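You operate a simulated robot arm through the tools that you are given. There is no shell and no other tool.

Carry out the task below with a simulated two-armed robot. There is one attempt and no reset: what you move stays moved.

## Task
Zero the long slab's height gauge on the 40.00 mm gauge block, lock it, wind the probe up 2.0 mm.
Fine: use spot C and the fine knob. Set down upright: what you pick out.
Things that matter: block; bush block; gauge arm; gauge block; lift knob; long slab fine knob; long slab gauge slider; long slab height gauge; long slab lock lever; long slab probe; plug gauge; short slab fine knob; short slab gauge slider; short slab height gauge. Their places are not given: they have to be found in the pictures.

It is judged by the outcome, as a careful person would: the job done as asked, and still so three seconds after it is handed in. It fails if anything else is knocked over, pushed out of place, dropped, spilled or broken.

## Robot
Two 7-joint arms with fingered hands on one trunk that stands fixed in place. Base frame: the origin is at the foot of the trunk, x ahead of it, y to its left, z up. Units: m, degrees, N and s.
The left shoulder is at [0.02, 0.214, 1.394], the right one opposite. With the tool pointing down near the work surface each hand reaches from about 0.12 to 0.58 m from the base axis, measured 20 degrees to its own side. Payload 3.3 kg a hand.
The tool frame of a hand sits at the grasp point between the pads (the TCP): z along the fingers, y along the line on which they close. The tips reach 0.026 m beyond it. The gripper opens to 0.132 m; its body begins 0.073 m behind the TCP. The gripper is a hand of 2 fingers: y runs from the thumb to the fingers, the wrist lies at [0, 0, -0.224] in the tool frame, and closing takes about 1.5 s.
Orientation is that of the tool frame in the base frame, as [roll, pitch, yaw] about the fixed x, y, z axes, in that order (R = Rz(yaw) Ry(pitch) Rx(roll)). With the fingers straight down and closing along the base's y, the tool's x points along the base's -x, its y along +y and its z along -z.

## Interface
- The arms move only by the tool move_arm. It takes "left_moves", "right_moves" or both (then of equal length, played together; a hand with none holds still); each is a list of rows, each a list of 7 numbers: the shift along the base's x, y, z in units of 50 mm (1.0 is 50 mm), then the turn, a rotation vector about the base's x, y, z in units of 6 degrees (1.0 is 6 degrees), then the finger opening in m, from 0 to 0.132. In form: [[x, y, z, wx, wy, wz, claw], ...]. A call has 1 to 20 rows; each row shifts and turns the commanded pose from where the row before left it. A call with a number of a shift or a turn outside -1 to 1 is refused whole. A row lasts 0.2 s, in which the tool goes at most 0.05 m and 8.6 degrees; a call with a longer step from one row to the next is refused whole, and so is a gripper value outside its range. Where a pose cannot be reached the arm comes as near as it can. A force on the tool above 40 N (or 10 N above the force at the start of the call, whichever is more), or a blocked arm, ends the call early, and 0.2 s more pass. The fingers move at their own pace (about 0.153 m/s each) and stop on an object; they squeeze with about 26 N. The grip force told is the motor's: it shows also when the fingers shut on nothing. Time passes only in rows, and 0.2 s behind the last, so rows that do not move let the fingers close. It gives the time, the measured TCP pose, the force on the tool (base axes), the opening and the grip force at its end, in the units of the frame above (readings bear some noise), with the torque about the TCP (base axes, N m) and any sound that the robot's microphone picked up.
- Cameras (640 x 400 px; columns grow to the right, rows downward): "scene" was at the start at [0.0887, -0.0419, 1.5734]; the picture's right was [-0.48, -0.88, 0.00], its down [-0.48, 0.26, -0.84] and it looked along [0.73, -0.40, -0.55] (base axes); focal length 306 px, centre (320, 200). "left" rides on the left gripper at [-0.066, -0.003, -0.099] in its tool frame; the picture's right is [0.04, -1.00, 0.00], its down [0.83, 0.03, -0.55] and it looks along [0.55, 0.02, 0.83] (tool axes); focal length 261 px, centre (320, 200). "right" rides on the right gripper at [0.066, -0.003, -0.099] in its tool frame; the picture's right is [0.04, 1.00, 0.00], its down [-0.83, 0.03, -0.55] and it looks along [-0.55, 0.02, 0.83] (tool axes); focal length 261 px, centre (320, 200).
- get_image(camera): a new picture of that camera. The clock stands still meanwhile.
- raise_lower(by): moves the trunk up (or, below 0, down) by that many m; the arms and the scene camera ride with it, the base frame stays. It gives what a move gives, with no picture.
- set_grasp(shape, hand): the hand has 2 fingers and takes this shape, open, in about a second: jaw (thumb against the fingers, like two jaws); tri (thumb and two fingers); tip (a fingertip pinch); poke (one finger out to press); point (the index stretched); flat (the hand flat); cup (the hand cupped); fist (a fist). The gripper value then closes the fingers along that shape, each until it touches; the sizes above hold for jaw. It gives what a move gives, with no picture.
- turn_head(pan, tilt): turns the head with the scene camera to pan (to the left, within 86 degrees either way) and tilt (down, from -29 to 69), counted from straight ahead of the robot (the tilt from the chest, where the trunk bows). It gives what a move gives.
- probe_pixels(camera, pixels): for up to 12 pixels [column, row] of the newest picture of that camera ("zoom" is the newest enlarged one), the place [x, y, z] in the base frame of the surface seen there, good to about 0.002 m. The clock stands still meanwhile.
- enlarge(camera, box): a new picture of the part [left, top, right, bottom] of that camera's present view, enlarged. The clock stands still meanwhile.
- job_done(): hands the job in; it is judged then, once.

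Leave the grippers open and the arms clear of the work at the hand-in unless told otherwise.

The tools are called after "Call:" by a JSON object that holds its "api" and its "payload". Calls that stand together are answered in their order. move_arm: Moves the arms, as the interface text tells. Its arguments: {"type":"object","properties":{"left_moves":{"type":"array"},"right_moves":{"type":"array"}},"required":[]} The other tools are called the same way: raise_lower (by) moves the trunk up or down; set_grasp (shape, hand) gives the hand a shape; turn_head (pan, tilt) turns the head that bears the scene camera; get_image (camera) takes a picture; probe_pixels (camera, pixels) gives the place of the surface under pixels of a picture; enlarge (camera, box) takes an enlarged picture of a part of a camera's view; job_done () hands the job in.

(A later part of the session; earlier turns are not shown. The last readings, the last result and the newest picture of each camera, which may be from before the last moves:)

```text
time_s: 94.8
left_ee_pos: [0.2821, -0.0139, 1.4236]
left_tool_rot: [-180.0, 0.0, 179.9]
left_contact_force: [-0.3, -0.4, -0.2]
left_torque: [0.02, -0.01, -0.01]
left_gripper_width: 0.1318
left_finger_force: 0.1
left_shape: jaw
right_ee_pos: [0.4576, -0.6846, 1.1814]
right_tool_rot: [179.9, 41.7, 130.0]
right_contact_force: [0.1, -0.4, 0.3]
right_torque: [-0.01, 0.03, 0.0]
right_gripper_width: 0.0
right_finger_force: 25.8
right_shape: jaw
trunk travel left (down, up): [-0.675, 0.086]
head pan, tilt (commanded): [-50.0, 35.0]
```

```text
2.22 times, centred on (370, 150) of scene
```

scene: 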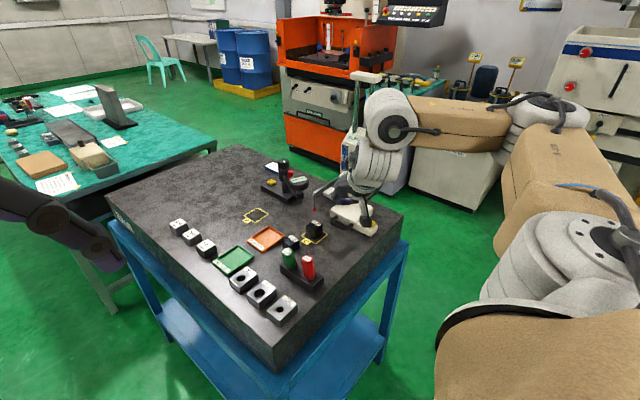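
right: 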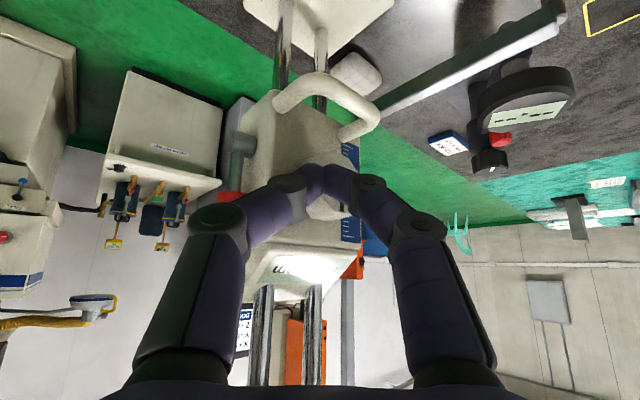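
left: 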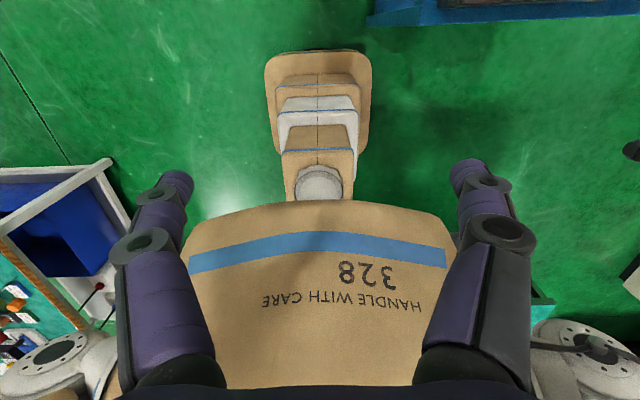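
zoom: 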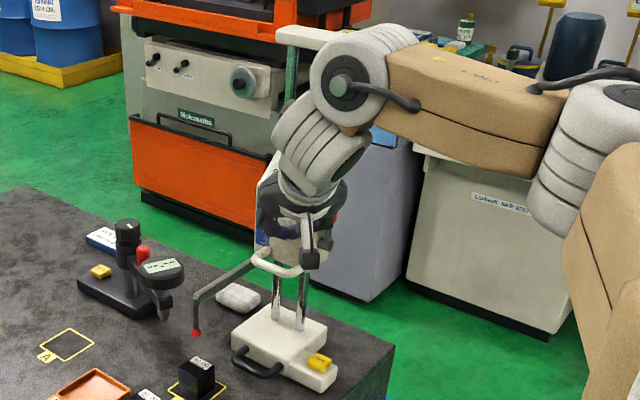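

The fingertips are at about (0.469, −0.698, 1.162), close in front of the knob. I back off +y 20 mm, shift +x, then lower to just above the loop bar.

Call:
{"api": "move_arm", "payload": {"right_moves": [[0, 0.4, 0, 0, 0, 0, 0.0], [0.43, 0, 0, 0, 0, 0, 0.0], [0, 0, -0.3, 0, 0, 0, 0.0], [0, -0.1, -0.3, 0, 0, 0, 0.0], [0, -0.15, 0, 0, 0, 0, 0.0], [0, 0, 0, 0, 0, 0, 0.0]]}}

Call:
{"api": "get_image", "payload": {"camera": "right"}}

Call:
{"api": "enlarge", "payload": {"camera": "right", "box": [240, 60, 400, 260]}}

```text
time_s: 96.2
left_ee_pos: [0.2823, -0.0135, 1.4226]
left_tool_rot: [-179.9, 0.1, 179.9]
left_contact_force: [-0.1, -0.6, -0.1]
left_torque: [-0.02, 0.03, 0.02]
left_gripper_width: 0.1318
left_finger_force: 0.1
left_shape: jaw
right_ee_pos: [0.4798, -0.6808, 1.1514]
right_tool_rot: [179.9, 41.9, 130.0]
right_contact_force: [1.2, 0.2, 0.4]
right_torque: [-0.01, -0.02, 0.0]
right_gripper_width: 0.0001
right_finger_force: 25.6
right_shape: jaw
trunk travel left (down, up): [-0.675, 0.086]
head pan, tilt (commanded): [-50.0, 35.0]
```

```text
taken
```

right: 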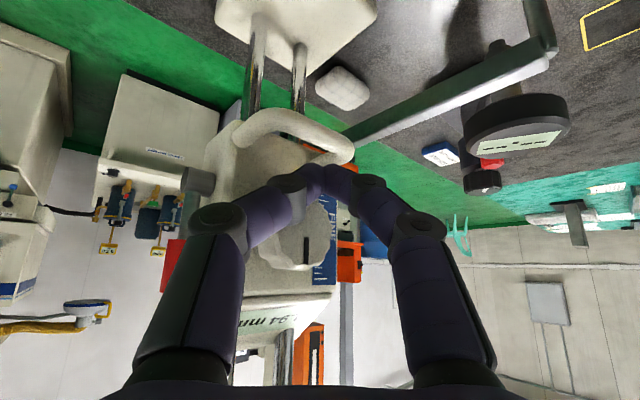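

```text
2.00 times, centred on (320, 160) of right
```

zoom: 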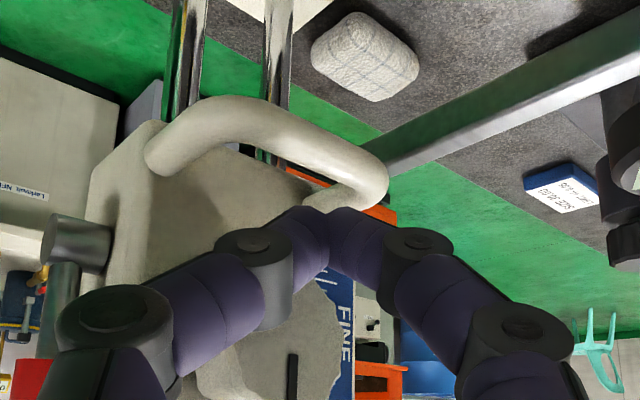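

I probe the loop bar to place the fingertip properly above it.

Call:
{"api": "probe_pixels", "payload": {"camera": "zoom", "pixels": [[170, 140], [220, 110], [270, 120], [320, 145], [370, 180], [350, 200], [300, 205], [325, 210], [325, 222], [80, 240], [230, 160], [320, 160]]}}

```text
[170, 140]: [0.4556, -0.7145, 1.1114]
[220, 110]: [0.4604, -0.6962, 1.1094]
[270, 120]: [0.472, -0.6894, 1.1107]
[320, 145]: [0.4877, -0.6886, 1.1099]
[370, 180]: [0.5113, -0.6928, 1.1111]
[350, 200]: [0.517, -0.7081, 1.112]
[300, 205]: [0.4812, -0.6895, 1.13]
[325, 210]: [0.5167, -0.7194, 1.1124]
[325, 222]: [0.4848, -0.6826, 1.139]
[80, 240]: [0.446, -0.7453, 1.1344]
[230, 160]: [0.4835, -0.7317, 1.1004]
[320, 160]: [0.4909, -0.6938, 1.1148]
```

The fingertip is right above the bar (bar top ≈1.115, tip ≈1.130). I move down 15 mm in 3 mm rows and read the force.

Call:
{"api": "move_arm", "payload": {"right_moves": [[0, 0, -0.06, 0, 0, 0, 0.0], [0, 0, -0.06, 0, 0, 0, 0.0], [0, 0, -0.06, 0, 0, 0, 0.0], [0, 0, -0.06, 0, 0, 0, 0.0], [0, 0, -0.06, 0, 0, 0, 0.0]]}}

Call:
{"api": "enlarge", "payload": {"camera": "scene", "box": [320, 80, 420, 180]}}

```text
time_s: 97.4
left_ee_pos: [0.2835, -0.0142, 1.4235]
left_tool_rot: [180.0, 0.0, 180.0]
left_contact_force: [0.2, 0.3, 0.2]
left_torque: [-0.02, 0.02, -0.02]
left_gripper_width: 0.1316
left_finger_force: 0.0
left_shape: jaw
right_ee_pos: [0.4786, -0.68, 1.1375]
right_tool_rot: [179.9, 41.8, 130.0]
right_contact_force: [-0.4, 0.3, -0.4]
right_torque: [-0.02, 0.0, -0.02]
right_gripper_width: 0.0
right_finger_force: 26.9
right_shape: jaw
trunk travel left (down, up): [-0.675, 0.086]
head pan, tilt (commanded): [-50.0, 35.0]
```

```text
4.00 times, centred on (370, 130) of scene
```

zoom: 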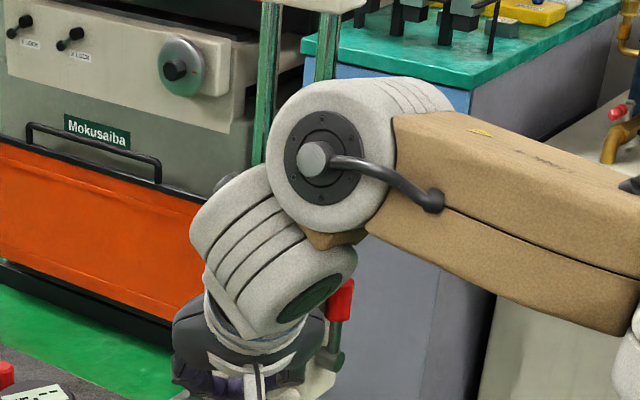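

The hand hides the display from the head. I bring the left hand up as an observer: move it to about (0.40, −0.155, 1.352), turned so its camera looks toward −y at the gauge display.

Call:
{"api": "move_arm", "payload": {"left_moves": [[0.157, -0.188, -0.094, 0, 0, 1, 0.132], [0.157, -0.188, -0.094, 0, 0, 1, 0.132], [0.157, -0.188, -0.094, 0, 0, 1, 0.132], [0.157, -0.188, -0.094, 0, 0, 1, 0.132], [0.157, -0.188, -0.094, 0, 0, 1, 0.132], [0.157, -0.188, -0.094, 0, 0, 1, 0.132], [0.157, -0.188, -0.094, 0, 0, 1, 0.132], [0.157, -0.188, -0.094, 0, 0, 1, 0.132], [0.157, -0.188, -0.094, 0, 0, 1, 0.132], [0.157, -0.188, -0.094, 0, 0, 1, 0.132], [0.157, -0.188, -0.094, 0, 0, 1, 0.132], [0.157, -0.188, -0.094, 0, 0, 1, 0.132], [0.157, -0.188, -0.094, 0, 0, 1, 0.132], [0.157, -0.188, -0.094, 0, 0, 1, 0.132], [0.157, -0.188, -0.094, 0, 0, 1, 0.132]]}}

Call:
{"api": "get_image", "payload": {"camera": "left"}}

```text
time_s: 100.6
left_ee_pos: [0.3014, -0.0484, 1.3569]
left_tool_rot: [179.8, 0.2, -90.0]
left_contact_force: [-0.3, 0.2, 0.7]
left_torque: [-0.01, 0.02, -0.02]
left_gripper_width: 0.1319
left_finger_force: 0.0
left_shape: jaw
left hand out of reach, approached as far as the arm can: row 5, 6, 7, 8, 9, 10, 11, 12, 13, 14, 15
right_ee_pos: [0.4789, -0.6794, 1.1375]
right_tool_rot: [179.9, 41.8, 130.0]
right_contact_force: [-0.5, -0.4, 0.0]
right_torque: [0.0, 0.02, 0.01]
right_gripper_width: 0.0
right_finger_force: 26.6
right_shape: jaw
trunk travel left (down, up): [-0.675, 0.086]
head pan, tilt (commanded): [-50.0, 35.0]
```

```text
taken
```

left: 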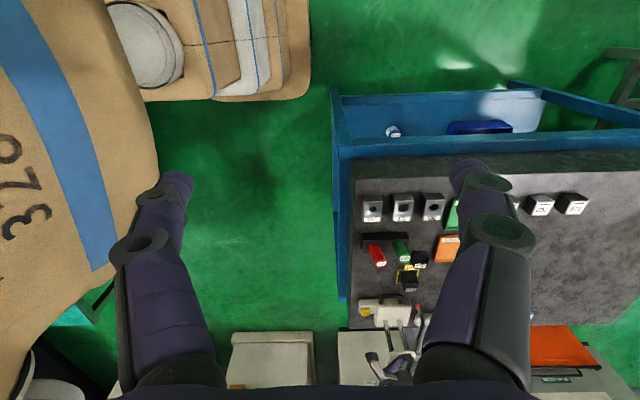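

The left camera now looks the right way; the gauge is near the bottom edge (col ~400). I tilt the left hand toward −y to centre it.

Call:
{"api": "move_arm", "payload": {"left_moves": [[0, 0, 0, -1, 0, 0, 0.132], [0, 0, 0, -1, 0, 0, 0.132], [0, 0, 0, -1, 0, 0, 0.132], [0, 0, 0, -1, 0, 0, 0.132], [0, 0, 0, -1, 0, 0, 0.132]]}}

Call:
{"api": "get_image", "payload": {"camera": "left"}}

```text
time_s: 101.8
left_ee_pos: [0.3027, -0.0476, 1.3584]
left_tool_rot: [-180.0, -30.1, -89.9]
left_contact_force: [0.0, 0.7, -0.1]
left_torque: [-0.03, -0.03, 0.02]
left_gripper_width: 0.132
left_finger_force: 0.1
left_shape: jaw
right_ee_pos: [0.4782, -0.6782, 1.1368]
right_tool_rot: [179.8, 41.8, 130.0]
right_contact_force: [-0.5, 1.2, -0.1]
right_torque: [-0.01, 0.0, -0.01]
right_gripper_width: 0.0
right_finger_force: 26.0
right_shape: jaw
trunk travel left (down, up): [-0.675, 0.086]
head pan, tilt (commanded): [-50.0, 35.0]
```

```text
taken
```

left: 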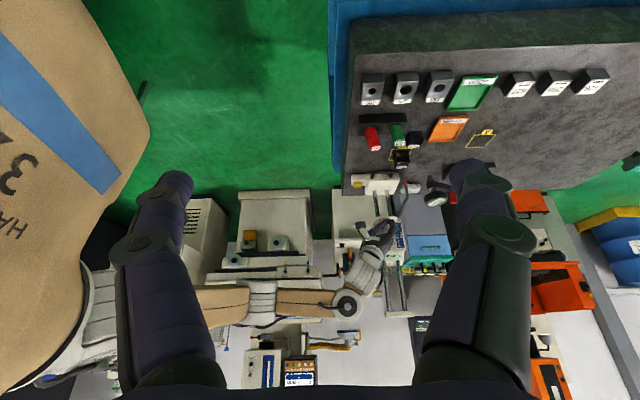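

Now the gauge is in view of the left camera around (385, 240). I enlarge it to see whether the display is readable.

Call:
{"api": "enlarge", "payload": {"camera": "left", "box": [345, 180, 425, 270]}}

```text
4.44 times, centred on (385, 225) of left
```

zoom: 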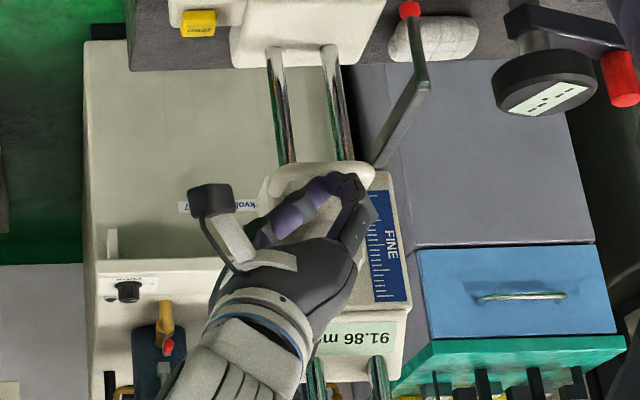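

The display reads 91.86 (upside down) — the slider already followed my touch by 0.08 mm, so it seems free to slide. I push down 6 mm and re-read.

Call:
{"api": "move_arm", "payload": {"right_moves": [[0, 0, -0.06, 0, 0, 0, 0.0], [0, 0, -0.06, 0, 0, 0, 0.0], [0, 0, 0, 0, 0, 0, 0.0]]}}

Call:
{"api": "enlarge", "payload": {"camera": "left", "box": [345, 180, 425, 270]}}

```text
time_s: 102.6
left_ee_pos: [0.3016, -0.0484, 1.3571]
left_tool_rot: [-180.0, -30.0, -89.9]
left_contact_force: [-0.3, -0.5, 0.5]
left_torque: [0.02, 0.01, 0.01]
left_gripper_width: 0.1319
left_finger_force: 0.1
left_shape: jaw
right_ee_pos: [0.4789, -0.6783, 1.1324]
right_tool_rot: [179.9, 41.8, 130.0]
right_contact_force: [0.2, 3.7, 1.3]
right_torque: [0.03, -0.02, 0.03]
right_gripper_width: 0.0
right_finger_force: 26.1
right_shape: jaw
trunk travel left (down, up): [-0.675, 0.086]
head pan, tilt (commanded): [-50.0, 35.0]
```

```text
4.44 times, centred on (385, 225) of left
```

zoom: 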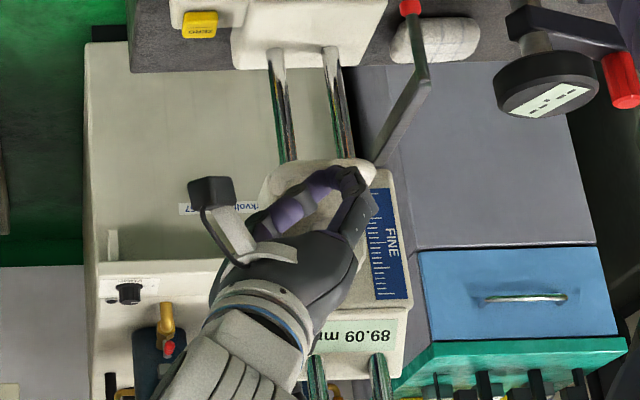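

Reading 89.09: the slider follows with only ~4 N. I continue down 24 mm (with the tip 2 mm further onto the bar) and re-read.

Call:
{"api": "move_arm", "payload": {"right_moves": [[0, -0.04, -0.06, 0, 0, 0, 0.0], [0, 0, -0.08, 0, 0, 0, 0.0], [0, 0, -0.08, 0, 0, 0, 0.0], [0, 0, -0.08, 0, 0, 0, 0.0], [0, 0, -0.08, 0, 0, 0, 0.0], [0, 0, -0.08, 0, 0, 0, 0.0], [0, 0, 0, 0, 0, 0, 0.0]]}}

Call:
{"api": "enlarge", "payload": {"camera": "left", "box": [345, 180, 425, 270]}}

```text
time_s: 104.2
left_ee_pos: [0.3009, -0.047, 1.3586]
left_tool_rot: [-180.0, -30.1, -89.9]
left_contact_force: [-1.2, 0.3, -0.4]
left_torque: [-0.02, 0.05, 0.0]
left_gripper_width: 0.1319
left_finger_force: 0.1
left_shape: jaw
right_ee_pos: [0.4785, -0.6793, 1.109]
right_tool_rot: [179.8, 41.8, 130.0]
right_contact_force: [-0.2, 7.4, 2.2]
right_torque: [0.16, 0.0, 0.05]
right_gripper_width: 0.0002
right_finger_force: 25.7
right_shape: jaw
trunk travel left (down, up): [-0.675, 0.086]
head pan, tilt (commanded): [-50.0, 35.0]
```

```text
4.44 times, centred on (385, 225) of left
```

zoom: 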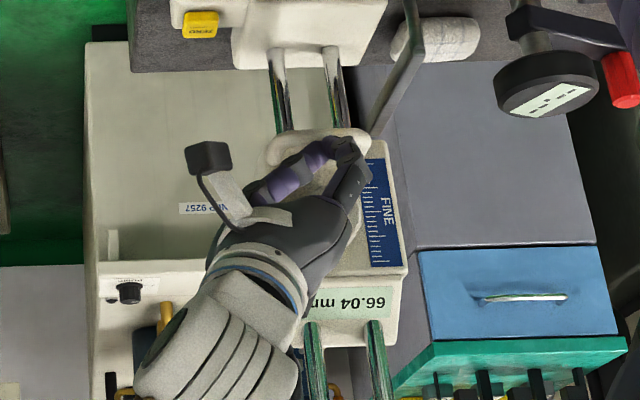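

Reading 66.04. The +7.4 N y-force suggests the fingertip presses against something behind (knob or bar front); to avoid shoving the gauge I ease off 2.5 mm in +y and check forces.

Call:
{"api": "move_arm", "payload": {"right_moves": [[0, 0.05, 0, 0, 0, 0, 0.0], [0, 0, 0, 0, 0, 0, 0.0]]}}

Call:
{"api": "get_image", "payload": {"camera": "right"}}

Call:
{"api": "enlarge", "payload": {"camera": "right", "box": [240, 60, 400, 260]}}

```text
time_s: 104.8
left_ee_pos: [0.3011, -0.0507, 1.3586]
left_tool_rot: [180.0, -30.1, -90.0]
left_contact_force: [0.4, -0.2, 0.3]
left_torque: [0.0, 0.0, 0.01]
left_gripper_width: 0.1322
left_finger_force: 0.1
left_shape: jaw
right_ee_pos: [0.4802, -0.6805, 1.1087]
right_tool_rot: [179.9, 41.9, 130.0]
right_contact_force: [0.0, 0.2, 1.8]
right_torque: [0.02, 0.03, 0.0]
right_gripper_width: 0.0001
right_finger_force: 25.5
right_shape: jaw
trunk travel left (down, up): [-0.675, 0.086]
head pan, tilt (commanded): [-50.0, 35.0]
```

```text
taken
```

right: 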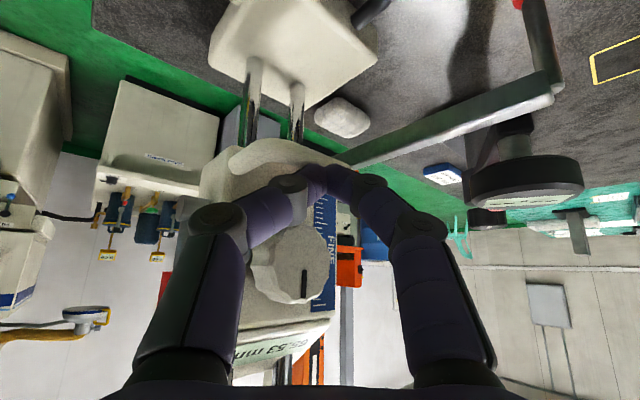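

```text
2.00 times, centred on (320, 160) of right
```

zoom: 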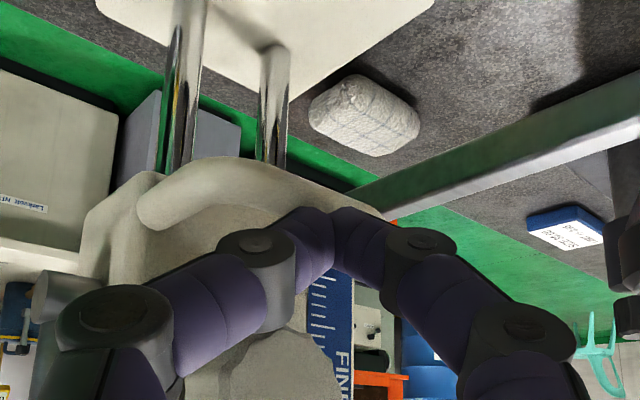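

y-force gone; display now 65.53. I continue down 20 mm.

Call:
{"api": "move_arm", "payload": {"right_moves": [[0, 0, -0.08, 0, 0, 0, 0.0], [0, 0, -0.08, 0, 0, 0, 0.0], [0, 0, -0.08, 0, 0, 0, 0.0], [0, 0, -0.08, 0, 0, 0, 0.0], [0, 0, -0.08, 0, 0, 0, 0.0], [0, 0, 0, 0, 0, 0, 0.0]]}}

Call:
{"api": "enlarge", "payload": {"camera": "left", "box": [345, 150, 425, 250]}}

```text
time_s: 106.2
left_ee_pos: [0.3004, -0.048, 1.3577]
left_tool_rot: [-180.0, -30.0, -89.8]
left_contact_force: [0.0, -0.2, 0.2]
left_torque: [0.0, -0.01, 0.0]
left_gripper_width: 0.1319
left_finger_force: 0.0
left_shape: jaw
right_ee_pos: [0.4782, -0.678, 1.0885]
right_tool_rot: [179.9, 41.8, 130.0]
right_contact_force: [-0.3, 3.5, 1.6]
right_torque: [0.02, -0.02, 0.03]
right_gripper_width: 0.0001
right_finger_force: 26.4
right_shape: jaw
trunk travel left (down, up): [-0.675, 0.086]
head pan, tilt (commanded): [-50.0, 35.0]
```

```text
4.00 times, centred on (385, 200) of left
```

zoom: 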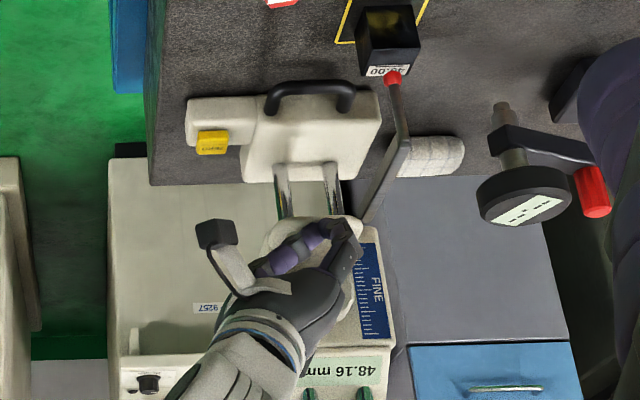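

Reading 48.16. I go 5 mm further down in small rows.

Call:
{"api": "move_arm", "payload": {"right_moves": [[0, 0, -0.04, 0, 0, 0, 0.0], [0, 0, -0.04, 0, 0, 0, 0.0], [0, 0, -0.02, 0, 0, 0, 0.0], [0, 0, 0, 0, 0, 0, 0.0]]}}

Call:
{"api": "enlarge", "payload": {"camera": "left", "box": [345, 150, 425, 250]}}

```text
time_s: 107.2
left_ee_pos: [0.3003, -0.0495, 1.3581]
left_tool_rot: [-180.0, -30.0, -90.0]
left_contact_force: [-0.1, 0.7, 0.4]
left_torque: [0.02, 0.0, -0.01]
left_gripper_width: 0.1318
left_finger_force: 0.1
left_shape: jaw
right_ee_pos: [0.479, -0.678, 1.0843]
right_tool_rot: [179.9, 41.8, 130.0]
right_contact_force: [-1.7, 2.5, 1.5]
right_torque: [0.02, 0.04, -0.01]
right_gripper_width: 0.0001
right_finger_force: 25.8
right_shape: jaw
trunk travel left (down, up): [-0.675, 0.086]
head pan, tilt (commanded): [-50.0, 35.0]
```

```text
4.00 times, centred on (385, 200) of left
```

zoom: 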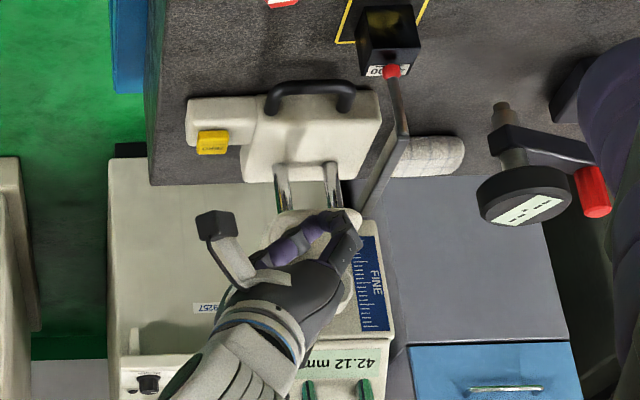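

Reading 42.12; the tip is just over the block. I check the tip against the block's top in this view.

Call:
{"api": "enlarge", "payload": {"camera": "left", "box": [375, 140, 415, 185]}}

Call:
{"api": "probe_pixels", "payload": {"camera": "zoom", "pixels": [[330, 215], [330, 250], [200, 50], [400, 60], [210, 230], [420, 230], [300, 180], [250, 240]]}}

```text
8.89 times, centred on (395, 162) of left
```

zoom: 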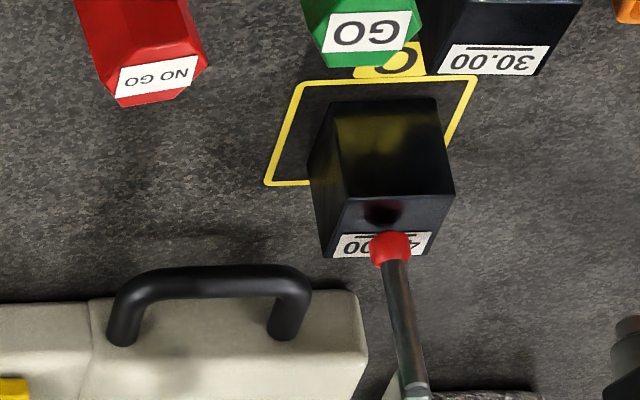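

```text
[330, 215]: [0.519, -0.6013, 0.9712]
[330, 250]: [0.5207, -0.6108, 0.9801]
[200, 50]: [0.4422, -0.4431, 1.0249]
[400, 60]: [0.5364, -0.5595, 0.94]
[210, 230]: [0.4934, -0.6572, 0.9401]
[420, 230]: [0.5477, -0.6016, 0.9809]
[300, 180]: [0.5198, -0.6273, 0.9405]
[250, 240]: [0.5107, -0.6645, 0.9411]
```

The tip hangs centred above the block's top. I now lower the last ~2 mm in 0.5 mm rows, watching the reading for contact.

Call:
{"api": "move_arm", "payload": {"right_moves": [[0, 0, -0.01, 0, 0, 0, 0.0], [0, 0, -0.01, 0, 0, 0, 0.0], [0, 0, -0.01, 0, 0, 0, 0.0], [0, 0, 0, 0, 0, 0, 0.0]]}}

Call:
{"api": "enlarge", "payload": {"camera": "left", "box": [375, 220, 415, 250]}}

```text
time_s: 108.2
left_ee_pos: [0.3017, -0.0486, 1.3589]
left_tool_rot: [179.9, -30.0, -90.0]
left_contact_force: [0.1, 0.0, 0.4]
left_torque: [0.0, 0.01, 0.0]
left_gripper_width: 0.1319
left_finger_force: 0.1
left_shape: jaw
right_ee_pos: [0.4794, -0.6785, 1.083]
right_tool_rot: [179.9, 41.8, 130.0]
right_contact_force: [-1.7, 3.3, 3.6]
right_torque: [0.08, 0.01, -0.04]
right_gripper_width: 0.0001
right_finger_force: 26.5
right_shape: jaw
trunk travel left (down, up): [-0.675, 0.086]
head pan, tilt (commanded): [-50.0, 35.0]
```

```text
13.33 times, centred on (395, 235) of left
```

zoom: 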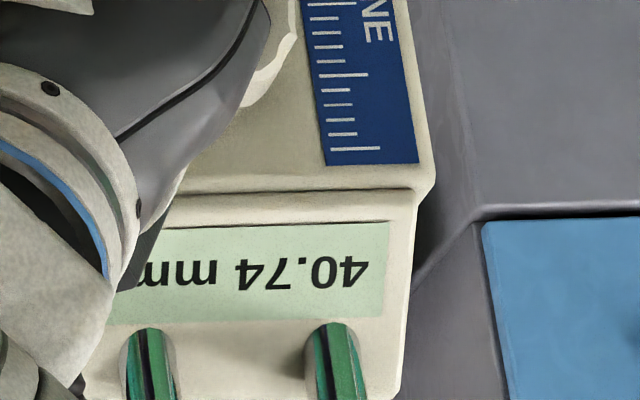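

Reading 40.74. Two more 0.5 mm rows.

Call:
{"api": "move_arm", "payload": {"right_moves": [[0, 0, -0.01, 0, 0, 0, 0.0], [0, 0, -0.006, 0, 0, 0, 0.0], [0, 0, 0, 0, 0, 0, 0.0]]}}

Call:
{"api": "enlarge", "payload": {"camera": "left", "box": [375, 220, 415, 250]}}

```text
time_s: 109.0
left_ee_pos: [0.301, -0.0488, 1.3582]
left_tool_rot: [179.9, -30.1, -89.9]
left_contact_force: [-0.1, 1.3, -1.2]
left_torque: [-0.01, -0.02, -0.04]
left_gripper_width: 0.1319
left_finger_force: 0.1
left_shape: jaw
right_ee_pos: [0.4802, -0.678, 1.0808]
right_tool_rot: [179.9, 41.8, 130.0]
right_contact_force: [-0.8, 2.0, 2.7]
right_torque: [0.02, 0.01, -0.01]
right_gripper_width: 0.0
right_finger_force: 26.6
right_shape: jaw
trunk travel left (down, up): [-0.675, 0.086]
head pan, tilt (commanded): [-50.0, 35.0]
```

```text
13.33 times, centred on (395, 235) of left
```

zoom: 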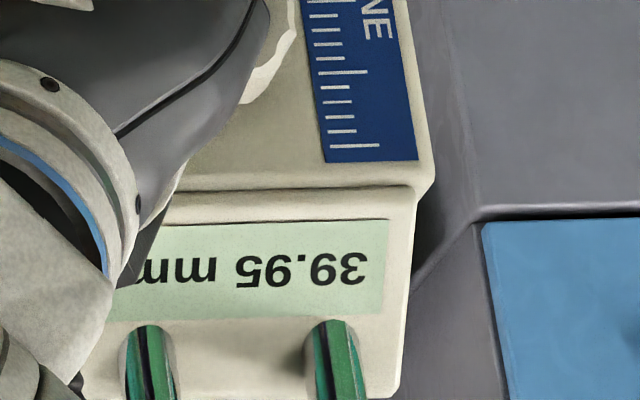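

Reading 39.95 — contact reached, slightly pressed. I lift the finger off a few mm to see where it settles.

Call:
{"api": "move_arm", "payload": {"right_moves": [[0, 0, 0.02, 0, 0, 0, 0.0], [0, 0, 0.06, 0, 0, 0, 0.0], [0, 0, 0.1, 0, 0, 0, 0.0], [0, 0, 0, 0, 0, 0, 0.0]]}}

Call:
{"api": "enlarge", "payload": {"camera": "left", "box": [375, 220, 415, 250]}}

Call:
{"api": "enlarge", "payload": {"camera": "left", "box": [375, 140, 415, 185]}}

```text
time_s: 110.0
left_ee_pos: [0.3018, -0.0488, 1.3589]
left_tool_rot: [180.0, -30.0, -90.0]
left_contact_force: [-0.8, 0.3, 0.8]
left_torque: [0.01, -0.02, 0.0]
left_gripper_width: 0.1318
left_finger_force: 0.1
left_shape: jaw
right_ee_pos: [0.4789, -0.6796, 1.0901]
right_tool_rot: [-180.0, 41.8, 130.0]
right_contact_force: [-0.2, 0.5, -0.7]
right_torque: [0.02, -0.01, -0.02]
right_gripper_width: 0.0003
right_finger_force: 26.5
right_shape: jaw
trunk travel left (down, up): [-0.675, 0.086]
head pan, tilt (commanded): [-50.0, 35.0]
```

```text
13.33 times, centred on (395, 235) of left
```

zoom: 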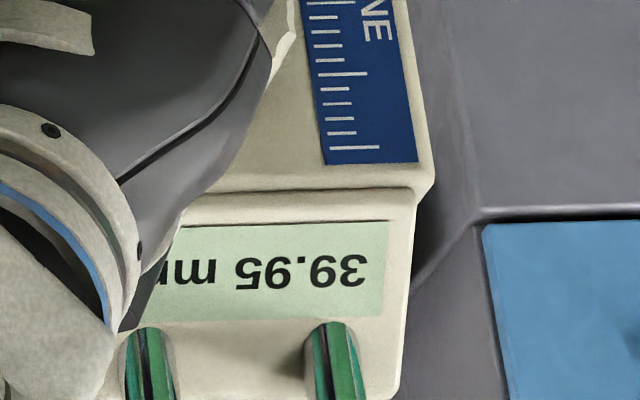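

```text
8.89 times, centred on (395, 162) of left
```

zoom: 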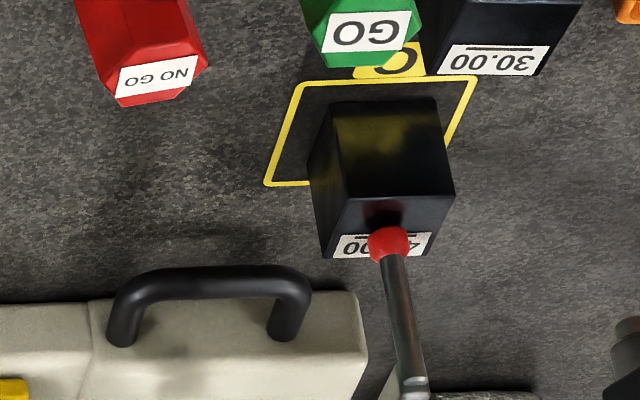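

It holds 39.95 with the tip on the block, but that also equals my commanded travel, so I verify contact by pressing again slightly further and watching force and reading.

Call:
{"api": "move_arm", "payload": {"right_moves": [[0, 0, -0.1, 0, 0, 0, 0.0], [0, 0, -0.06, 0, 0, 0, 0.0], [0, 0, -0.03, 0, 0, 0, 0.0], [0, 0, -0.01, 0, 0, 0, 0.0], [0, 0, 0, 0, 0, 0, 0.0]]}}

Call:
{"api": "enlarge", "payload": {"camera": "left", "box": [375, 220, 415, 250]}}

```text
time_s: 111.2
left_ee_pos: [0.3004, -0.0474, 1.3589]
left_tool_rot: [180.0, -30.1, -89.9]
left_contact_force: [0.9, 0.2, 0.3]
left_torque: [0.02, 0.01, 0.03]
left_gripper_width: 0.132
left_finger_force: 0.1
left_shape: jaw
right_ee_pos: [0.4799, -0.6788, 1.0806]
right_tool_rot: [179.8, 41.8, 129.9]
right_contact_force: [-0.3, 4.0, 6.0]
right_torque: [-0.04, -0.05, 0.03]
right_gripper_width: 0.0003
right_finger_force: 26.2
right_shape: jaw
trunk travel left (down, up): [-0.675, 0.086]
head pan, tilt (commanded): [-50.0, 35.0]
```

```text
13.33 times, centred on (395, 235) of left
```

zoom: 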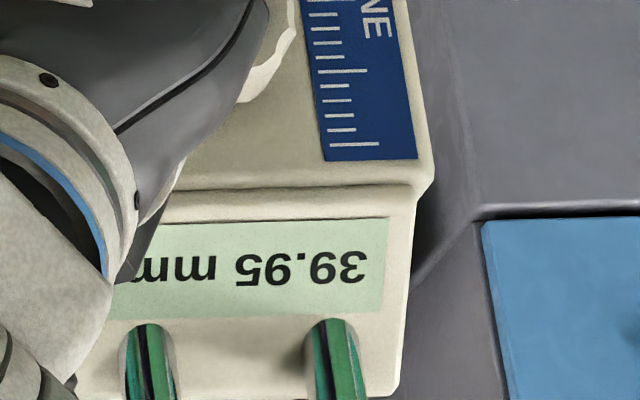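

Pressing with 6 N the reading stays 39.95: solid contact. Now I move the hand off the loop, back and over to the ZERO button (about (0.4145, −0.711), top z≈0.984).

Call:
{"api": "move_arm", "payload": {"right_moves": [[0, 0, 0.1, 0, 0, 0, 0.0], [0, 0.1, 0.5, 0, 0, 0, 0.0], [0, 0.8, 0.1, 0, 0, 0, 0.0], [-0.8, 0.1, 0, 0, 0, 0, 0.0], [-0.72, 0, 0, 0, 0, 0, 0.0], [0, -0.4, -0.3, 0, 0, 0, 0.0], [0, -0.4, -0.5, 0, 0, 0, 0.0], [0, 0, 0, 0, 0, 0, 0.0]]}}

Call:
{"api": "get_image", "payload": {"camera": "right"}}

Call:
{"api": "enlarge", "payload": {"camera": "left", "box": [345, 150, 425, 250]}}

```text
time_s: 113.0
left_ee_pos: [0.3022, -0.0497, 1.3571]
left_tool_rot: [179.9, -30.0, -89.9]
left_contact_force: [-0.4, -0.3, 0.0]
left_torque: [-0.05, 0.01, 0.01]
left_gripper_width: 0.1319
left_finger_force: 0.1
left_shape: jaw
right_ee_pos: [0.4049, -0.6692, 1.0735]
right_tool_rot: [180.0, 41.9, 130.0]
right_contact_force: [-0.5, -0.2, -0.7]
right_torque: [-0.01, -0.02, 0.01]
right_gripper_width: 0.0
right_finger_force: 26.2
right_shape: jaw
trunk travel left (down, up): [-0.675, 0.086]
head pan, tilt (commanded): [-50.0, 35.0]
```

```text
taken
```

right: 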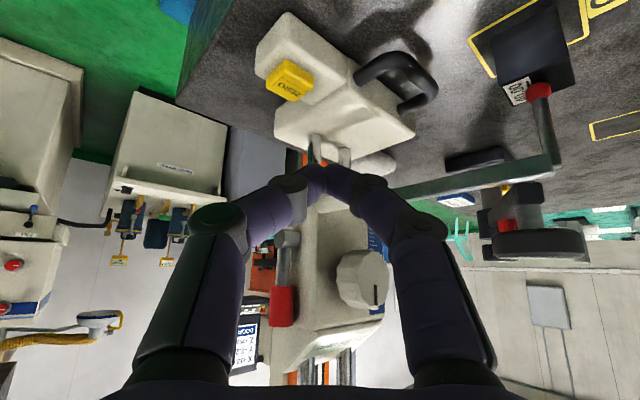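

```text
4.00 times, centred on (385, 200) of left
```

zoom: 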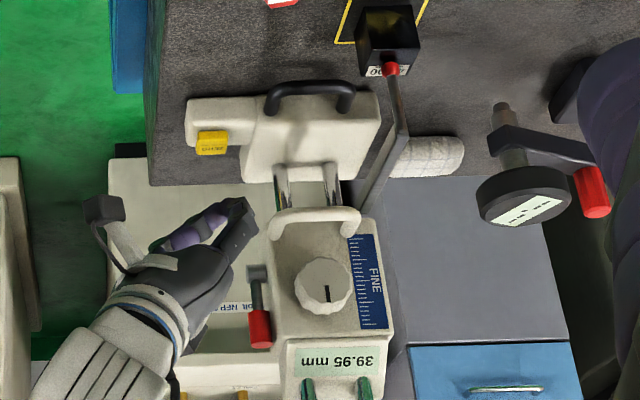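

The display is fully visible: 39.95 mm. I probe the ZERO button and the lever from the left camera.

Call:
{"api": "probe_pixels", "payload": {"camera": "zoom", "pixels": [[205, 136], [220, 150], [200, 150], [222, 136], [258, 275], [260, 300], [260, 330], [322, 285], [322, 300], [318, 220], [211, 143], [391, 70]]}}

Call:
{"api": "enlarge", "payload": {"camera": "left", "box": [395, 205, 435, 240]}}

Call:
{"api": "enlarge", "payload": {"camera": "left", "box": [365, 205, 405, 240]}}

```text
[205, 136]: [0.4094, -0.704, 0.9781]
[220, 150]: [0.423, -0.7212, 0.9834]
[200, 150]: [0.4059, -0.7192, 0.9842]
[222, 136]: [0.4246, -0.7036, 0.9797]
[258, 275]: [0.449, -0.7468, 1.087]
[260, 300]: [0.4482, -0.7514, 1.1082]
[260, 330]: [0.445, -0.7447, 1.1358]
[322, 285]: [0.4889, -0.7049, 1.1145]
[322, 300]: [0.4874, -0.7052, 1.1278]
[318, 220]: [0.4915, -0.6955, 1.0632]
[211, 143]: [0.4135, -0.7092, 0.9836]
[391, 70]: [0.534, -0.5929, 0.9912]
```

```text
11.43 times, centred on (415, 222) of left
```

zoom: 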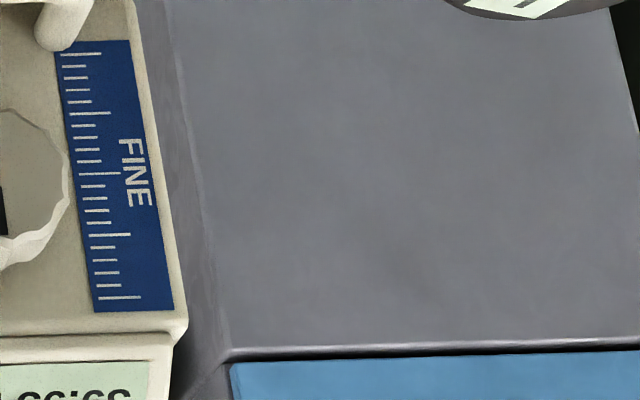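

```text
11.43 times, centred on (385, 222) of left
```

zoom: 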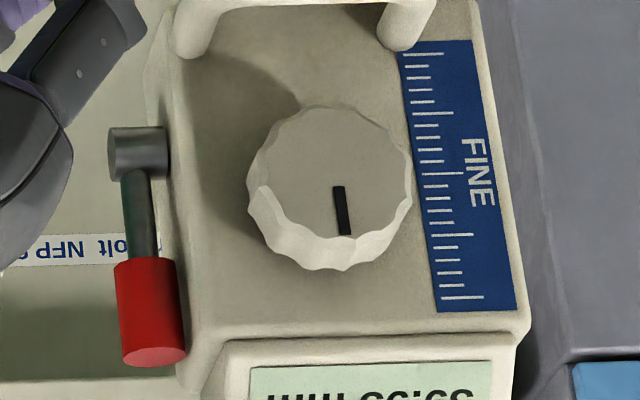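

Button centre ≈(0.414, −0.711), top ≈0.984. I move the fingertip above it, to ~17 mm clearance.

Call:
{"api": "move_arm", "payload": {"right_moves": [[0, -0.3, -0.3, 0, 0, 0, 0.0], [-0.03, -0.28, -0.4, 0, 0, 0, 0.0], [0, 0, -0.38, 0, 0, 0, 0.0], [0, 0, 0, 0, 0, 0, 0.0]]}}

Call:
{"api": "enlarge", "payload": {"camera": "left", "box": [345, 150, 425, 250]}}

Call:
{"api": "enlarge", "payload": {"camera": "right", "box": [220, 60, 400, 240]}}

```text
time_s: 114.0
left_ee_pos: [0.3015, -0.049, 1.3582]
left_tool_rot: [180.0, -30.0, -89.8]
left_contact_force: [0.9, -0.8, 0.5]
left_torque: [0.0, -0.03, 0.0]
left_gripper_width: 0.132
left_finger_force: 0.1
left_shape: jaw
right_ee_pos: [0.4024, -0.6989, 1.0203]
right_tool_rot: [179.9, 41.8, 130.0]
right_contact_force: [0.7, -0.1, -0.1]
right_torque: [0.0, 0.0, 0.02]
right_gripper_width: 0.0
right_finger_force: 26.4
right_shape: jaw
trunk travel left (down, up): [-0.675, 0.086]
head pan, tilt (commanded): [-50.0, 35.0]
```

```text
4.00 times, centred on (385, 200) of left
```

zoom: 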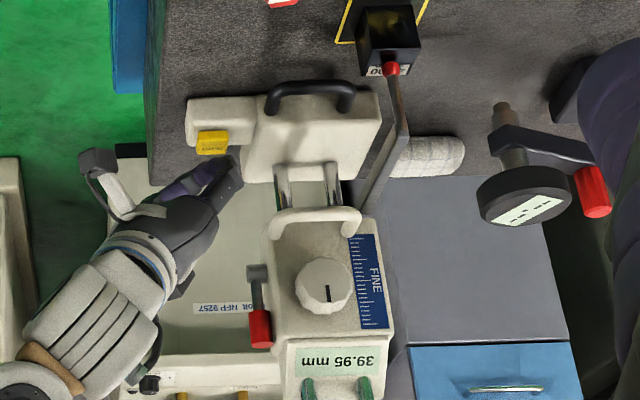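

```text
2.22 times, centred on (310, 150) of right
```

zoom: 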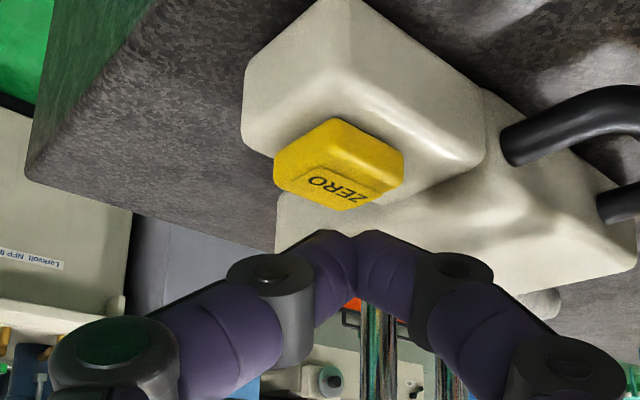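

Call:
{"api": "probe_pixels", "payload": {"camera": "zoom", "pixels": [[325, 240], [352, 238], [385, 242], [335, 270], [370, 270], [340, 190], [330, 150], [300, 170], [385, 170]]}}

```text
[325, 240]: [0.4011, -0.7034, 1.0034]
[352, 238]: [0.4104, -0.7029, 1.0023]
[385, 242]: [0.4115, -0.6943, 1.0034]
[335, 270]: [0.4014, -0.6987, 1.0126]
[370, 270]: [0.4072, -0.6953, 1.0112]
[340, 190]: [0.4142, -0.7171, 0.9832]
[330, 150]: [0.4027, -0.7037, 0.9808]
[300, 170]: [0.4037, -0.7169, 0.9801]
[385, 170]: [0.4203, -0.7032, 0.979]
```

Fingertip centre ≈(0.411, −0.706, ~1.001). I shift 3 mm −y, 2 mm +x and press down gradually onto the button.

Call:
{"api": "move_arm", "payload": {"right_moves": [[0.04, -0.06, -0.1, 0, 0, 0, 0.0], [0, 0, -0.1, 0, 0, 0, 0.0], [0, 0, -0.06, 0, 0, 0, 0.0], [0, 0, -0.03, 0, 0, 0, 0.0], [0, 0, -0.03, 0, 0, 0, 0.0]]}}

Call:
{"api": "enlarge", "payload": {"camera": "left", "box": [345, 150, 425, 250]}}

```text
time_s: 115.2
left_ee_pos: [0.3011, -0.0484, 1.3582]
left_tool_rot: [-180.0, -30.0, -89.9]
left_contact_force: [-0.3, -0.6, -0.7]
left_torque: [0.04, -0.04, 0.02]
left_gripper_width: 0.132
left_finger_force: 0.0
left_shape: jaw
right_ee_pos: [0.4029, -0.7007, 1.0059]
right_tool_rot: [179.9, 41.7, 130.0]
right_contact_force: [0.0, -0.1, 0.7]
right_torque: [0.02, 0.0, 0.04]
right_gripper_width: 0.0
right_finger_force: 26.0
right_shape: jaw
trunk travel left (down, up): [-0.675, 0.086]
head pan, tilt (commanded): [-50.0, 35.0]
```

```text
4.00 times, centred on (385, 200) of left
```

zoom: 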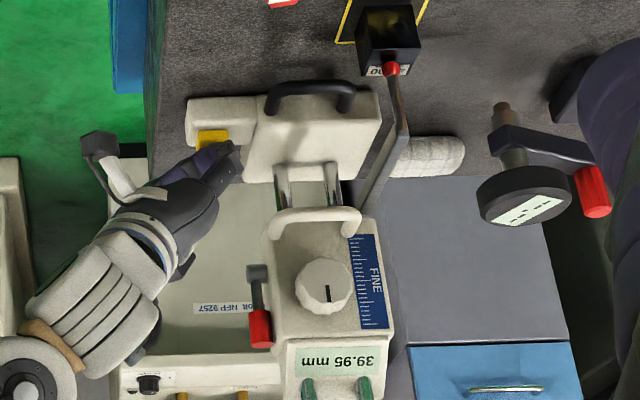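

Just at the button (0.7 N). I press further in 1.5 mm rows.

Call:
{"api": "move_arm", "payload": {"right_moves": [[0, 0, -0.03, 0, 0, 0, 0.0], [0, 0, -0.03, 0, 0, 0, 0.0], [0, 0, 0, 0, 0, 0, 0.0]]}}

Call:
{"api": "enlarge", "payload": {"camera": "left", "box": [345, 150, 425, 250]}}

```text
time_s: 116.0
left_ee_pos: [0.3008, -0.0484, 1.358]
left_tool_rot: [-180.0, -30.0, -89.9]
left_contact_force: [-0.1, -0.4, 0.1]
left_torque: [0.04, -0.04, 0.05]
left_gripper_width: 0.1319
left_finger_force: 0.0
left_shape: jaw
right_ee_pos: [0.4037, -0.7013, 1.0019]
right_tool_rot: [179.8, 41.9, 129.9]
right_contact_force: [0.0, -0.3, 2.4]
right_torque: [-0.05, 0.03, 0.01]
right_gripper_width: 0.0
right_finger_force: 26.0
right_shape: jaw
trunk travel left (down, up): [-0.675, 0.086]
head pan, tilt (commanded): [-50.0, 35.0]
heard: click
```

```text
4.00 times, centred on (385, 200) of left
```

zoom: 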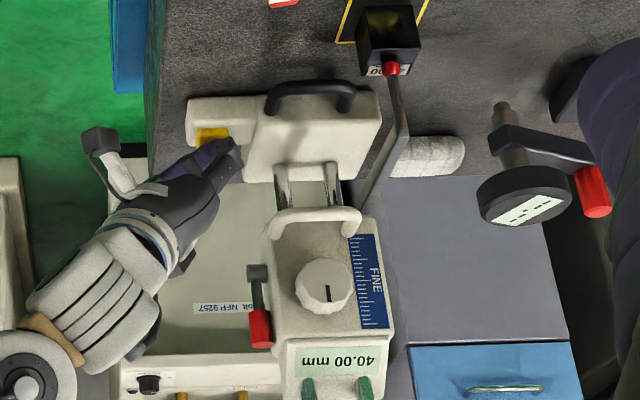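

Click heard, and the display now shows 40.00 mm — zeroed on the block. I lift off the button and back away, then look at the lock lever closely.

Call:
{"api": "move_arm", "payload": {"right_moves": [[0, 0, 0.1, 0, 0, 0, 0.0], [0, 0, 0.4, 0, 0, 0, 0.0], [-0.3, 0.4, 0.6, 0, 0, 0, 0.0], [-0.4, 0.5, 0.7, 0, 0, 0, 0.0], [-0.2, 0.2, 0.7, 0, 0, 0, 0.0], [0, 0, 0, 0, 0, 0, 0.0]]}}

Call:
{"api": "get_image", "payload": {"camera": "right"}}

Call:
{"api": "enlarge", "payload": {"camera": "right", "box": [240, 100, 400, 300]}}

Call:
{"api": "enlarge", "payload": {"camera": "left", "box": [345, 150, 425, 250]}}

```text
time_s: 117.4
left_ee_pos: [0.3006, -0.0493, 1.3585]
left_tool_rot: [-180.0, -30.0, -89.9]
left_contact_force: [0.6, 0.3, -0.3]
left_torque: [0.02, -0.02, -0.02]
left_gripper_width: 0.1321
left_finger_force: 0.1
left_shape: jaw
right_ee_pos: [0.3583, -0.6444, 1.1264]
right_tool_rot: [179.9, 41.6, 130.1]
right_contact_force: [-0.4, 0.2, 0.8]
right_torque: [0.02, -0.04, 0.03]
right_gripper_width: 0.0
right_finger_force: 25.9
right_shape: jaw
trunk travel left (down, up): [-0.675, 0.086]
head pan, tilt (commanded): [-50.0, 35.0]
```

```text
taken
```

right: 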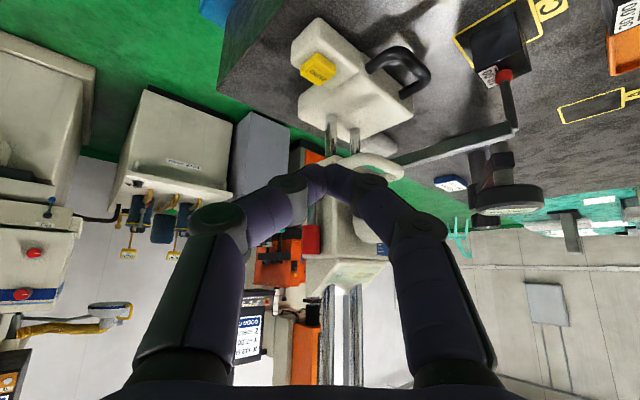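

```text
2.00 times, centred on (320, 200) of right
```

zoom: 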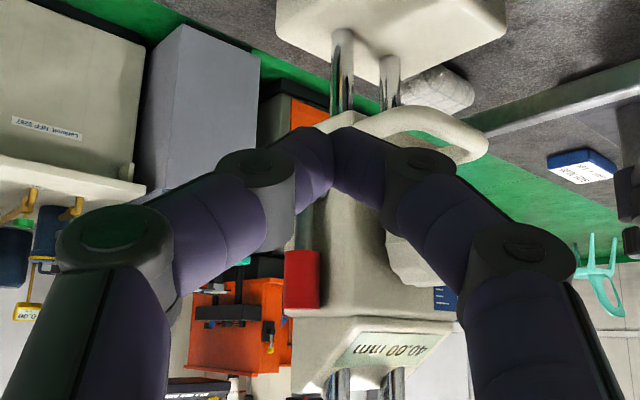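

```text
4.00 times, centred on (385, 200) of left
```

zoom: 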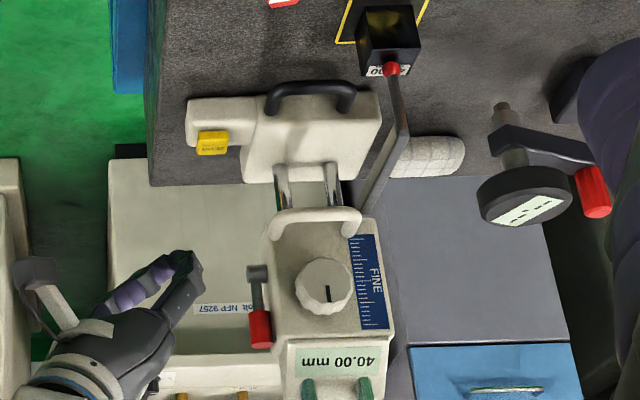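

Display holds 40.00. I look at the lever with the head camera, zoomed.

Call:
{"api": "get_image", "payload": {"camera": "scene"}}

Call:
{"api": "enlarge", "payload": {"camera": "scene", "box": [330, 120, 390, 180]}}

```text
taken
```

scene: 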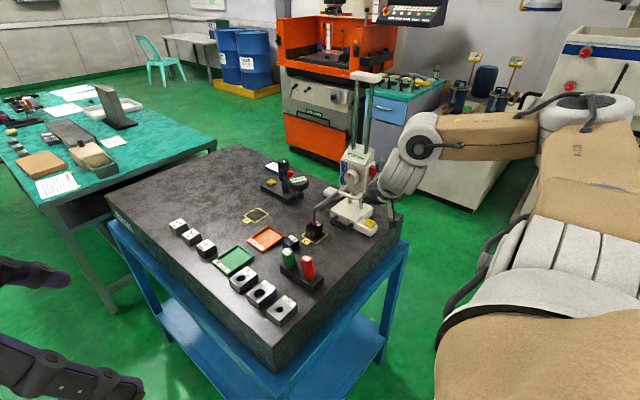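

```text
6.67 times, centred on (360, 150) of scene
```

zoom: 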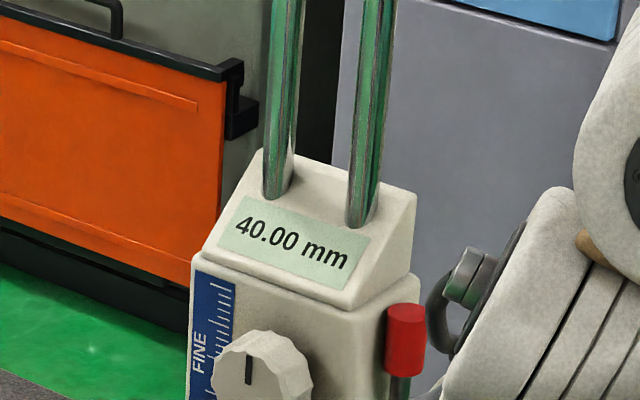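

Head camera reads 40.00 clearly. I now bring the closed fingertips in front of the lever's red grip (x≈0.443, y≈−0.745, z≈1.13) on the slider's −x side to test its direction gently.

Call:
{"api": "move_arm", "payload": {"right_moves": [[0.4, -0.4, 0.17, 0, 0, 0, 0.0], [0.4, -0.4, 0.17, 0, 0, 0, 0.0], [0.45, -0.4, 0.17, 0, 0, 0, 0.0], [0, 0, 0, 0, 0, 0, 0.0]]}}

Call:
{"api": "enlarge", "payload": {"camera": "left", "box": [355, 180, 425, 250]}}

Call:
{"api": "enlarge", "payload": {"camera": "scene", "box": [330, 120, 410, 200]}}

```text
time_s: 118.4
left_ee_pos: [0.3011, -0.0501, 1.3593]
left_tool_rot: [179.9, -30.0, -90.0]
left_contact_force: [-0.2, 0.7, 0.3]
left_torque: [-0.01, -0.02, -0.01]
left_gripper_width: 0.1318
left_finger_force: 0.1
left_shape: jaw
right_ee_pos: [0.4253, -0.7052, 1.1532]
right_tool_rot: [179.9, 41.8, 130.0]
right_contact_force: [-0.2, -0.2, -0.3]
right_torque: [-0.03, -0.01, 0.03]
right_gripper_width: 0.0001
right_finger_force: 25.8
right_shape: jaw
trunk travel left (down, up): [-0.675, 0.086]
head pan, tilt (commanded): [-50.0, 35.0]
```

```text
5.71 times, centred on (390, 215) of left
```

zoom: 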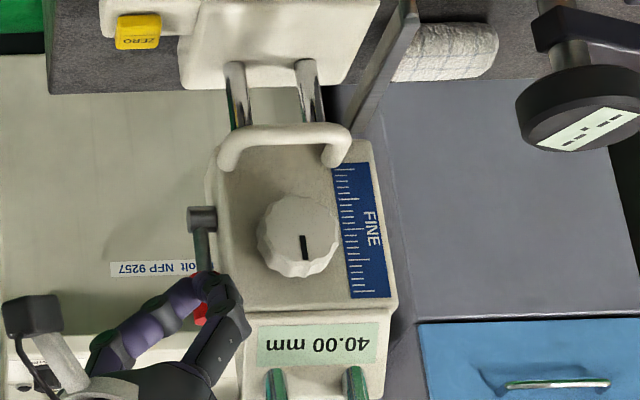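

```text
5.00 times, centred on (370, 160) of scene
```

zoom: 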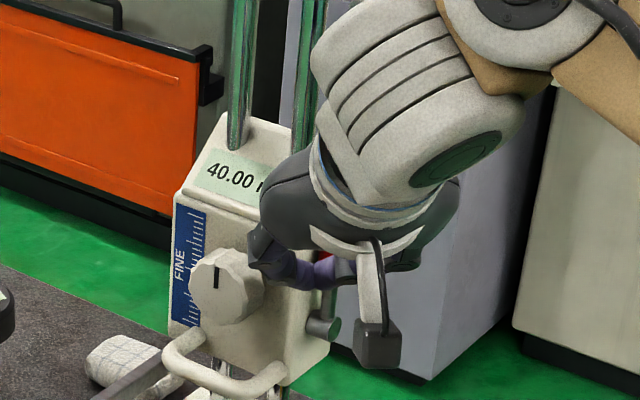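

The fingertips are in front of the grip. I shift −x 6 mm for clearance from the slider, then push −y in 2 mm rows watching force.

Call:
{"api": "move_arm", "payload": {"right_moves": [[-0.12, 0, 0, 0, 0, 0, 0.0], [0, -0.1, 0, 0, 0, 0, 0.0], [0, -0.1, 0, 0, 0, 0, 0.0], [0, -0.06, 0, 0, 0, 0, 0.0], [0, -0.04, 0, 0, 0, 0, 0.0], [0, 0, 0, 0, 0, 0, 0.0]]}}

Call:
{"api": "enlarge", "payload": {"camera": "left", "box": [355, 180, 425, 250]}}

```text
time_s: 119.8
left_ee_pos: [0.302, -0.0501, 1.3582]
left_tool_rot: [179.9, -30.0, -89.9]
left_contact_force: [-0.4, 0.1, 0.7]
left_torque: [-0.03, -0.01, -0.03]
left_gripper_width: 0.1319
left_finger_force: 0.0
left_shape: jaw
right_ee_pos: [0.4162, -0.7217, 1.1516]
right_tool_rot: [180.0, 41.8, 129.9]
right_contact_force: [0.4, 0.8, -0.4]
right_torque: [0.03, 0.01, 0.0]
right_gripper_width: 0.0001
right_finger_force: 26.5
right_shape: jaw
trunk travel left (down, up): [-0.675, 0.086]
head pan, tilt (commanded): [-50.0, 35.0]
```

```text
5.71 times, centred on (390, 215) of left
```

zoom: 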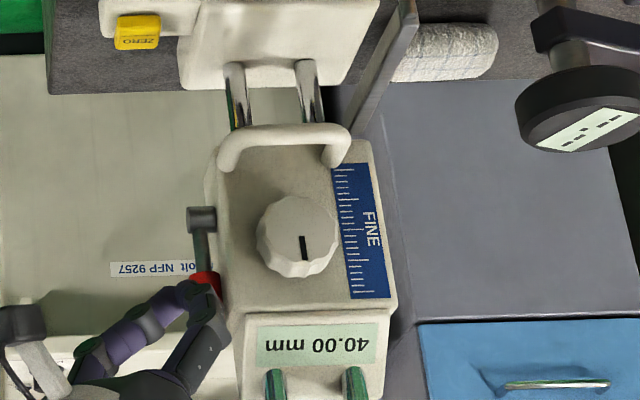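

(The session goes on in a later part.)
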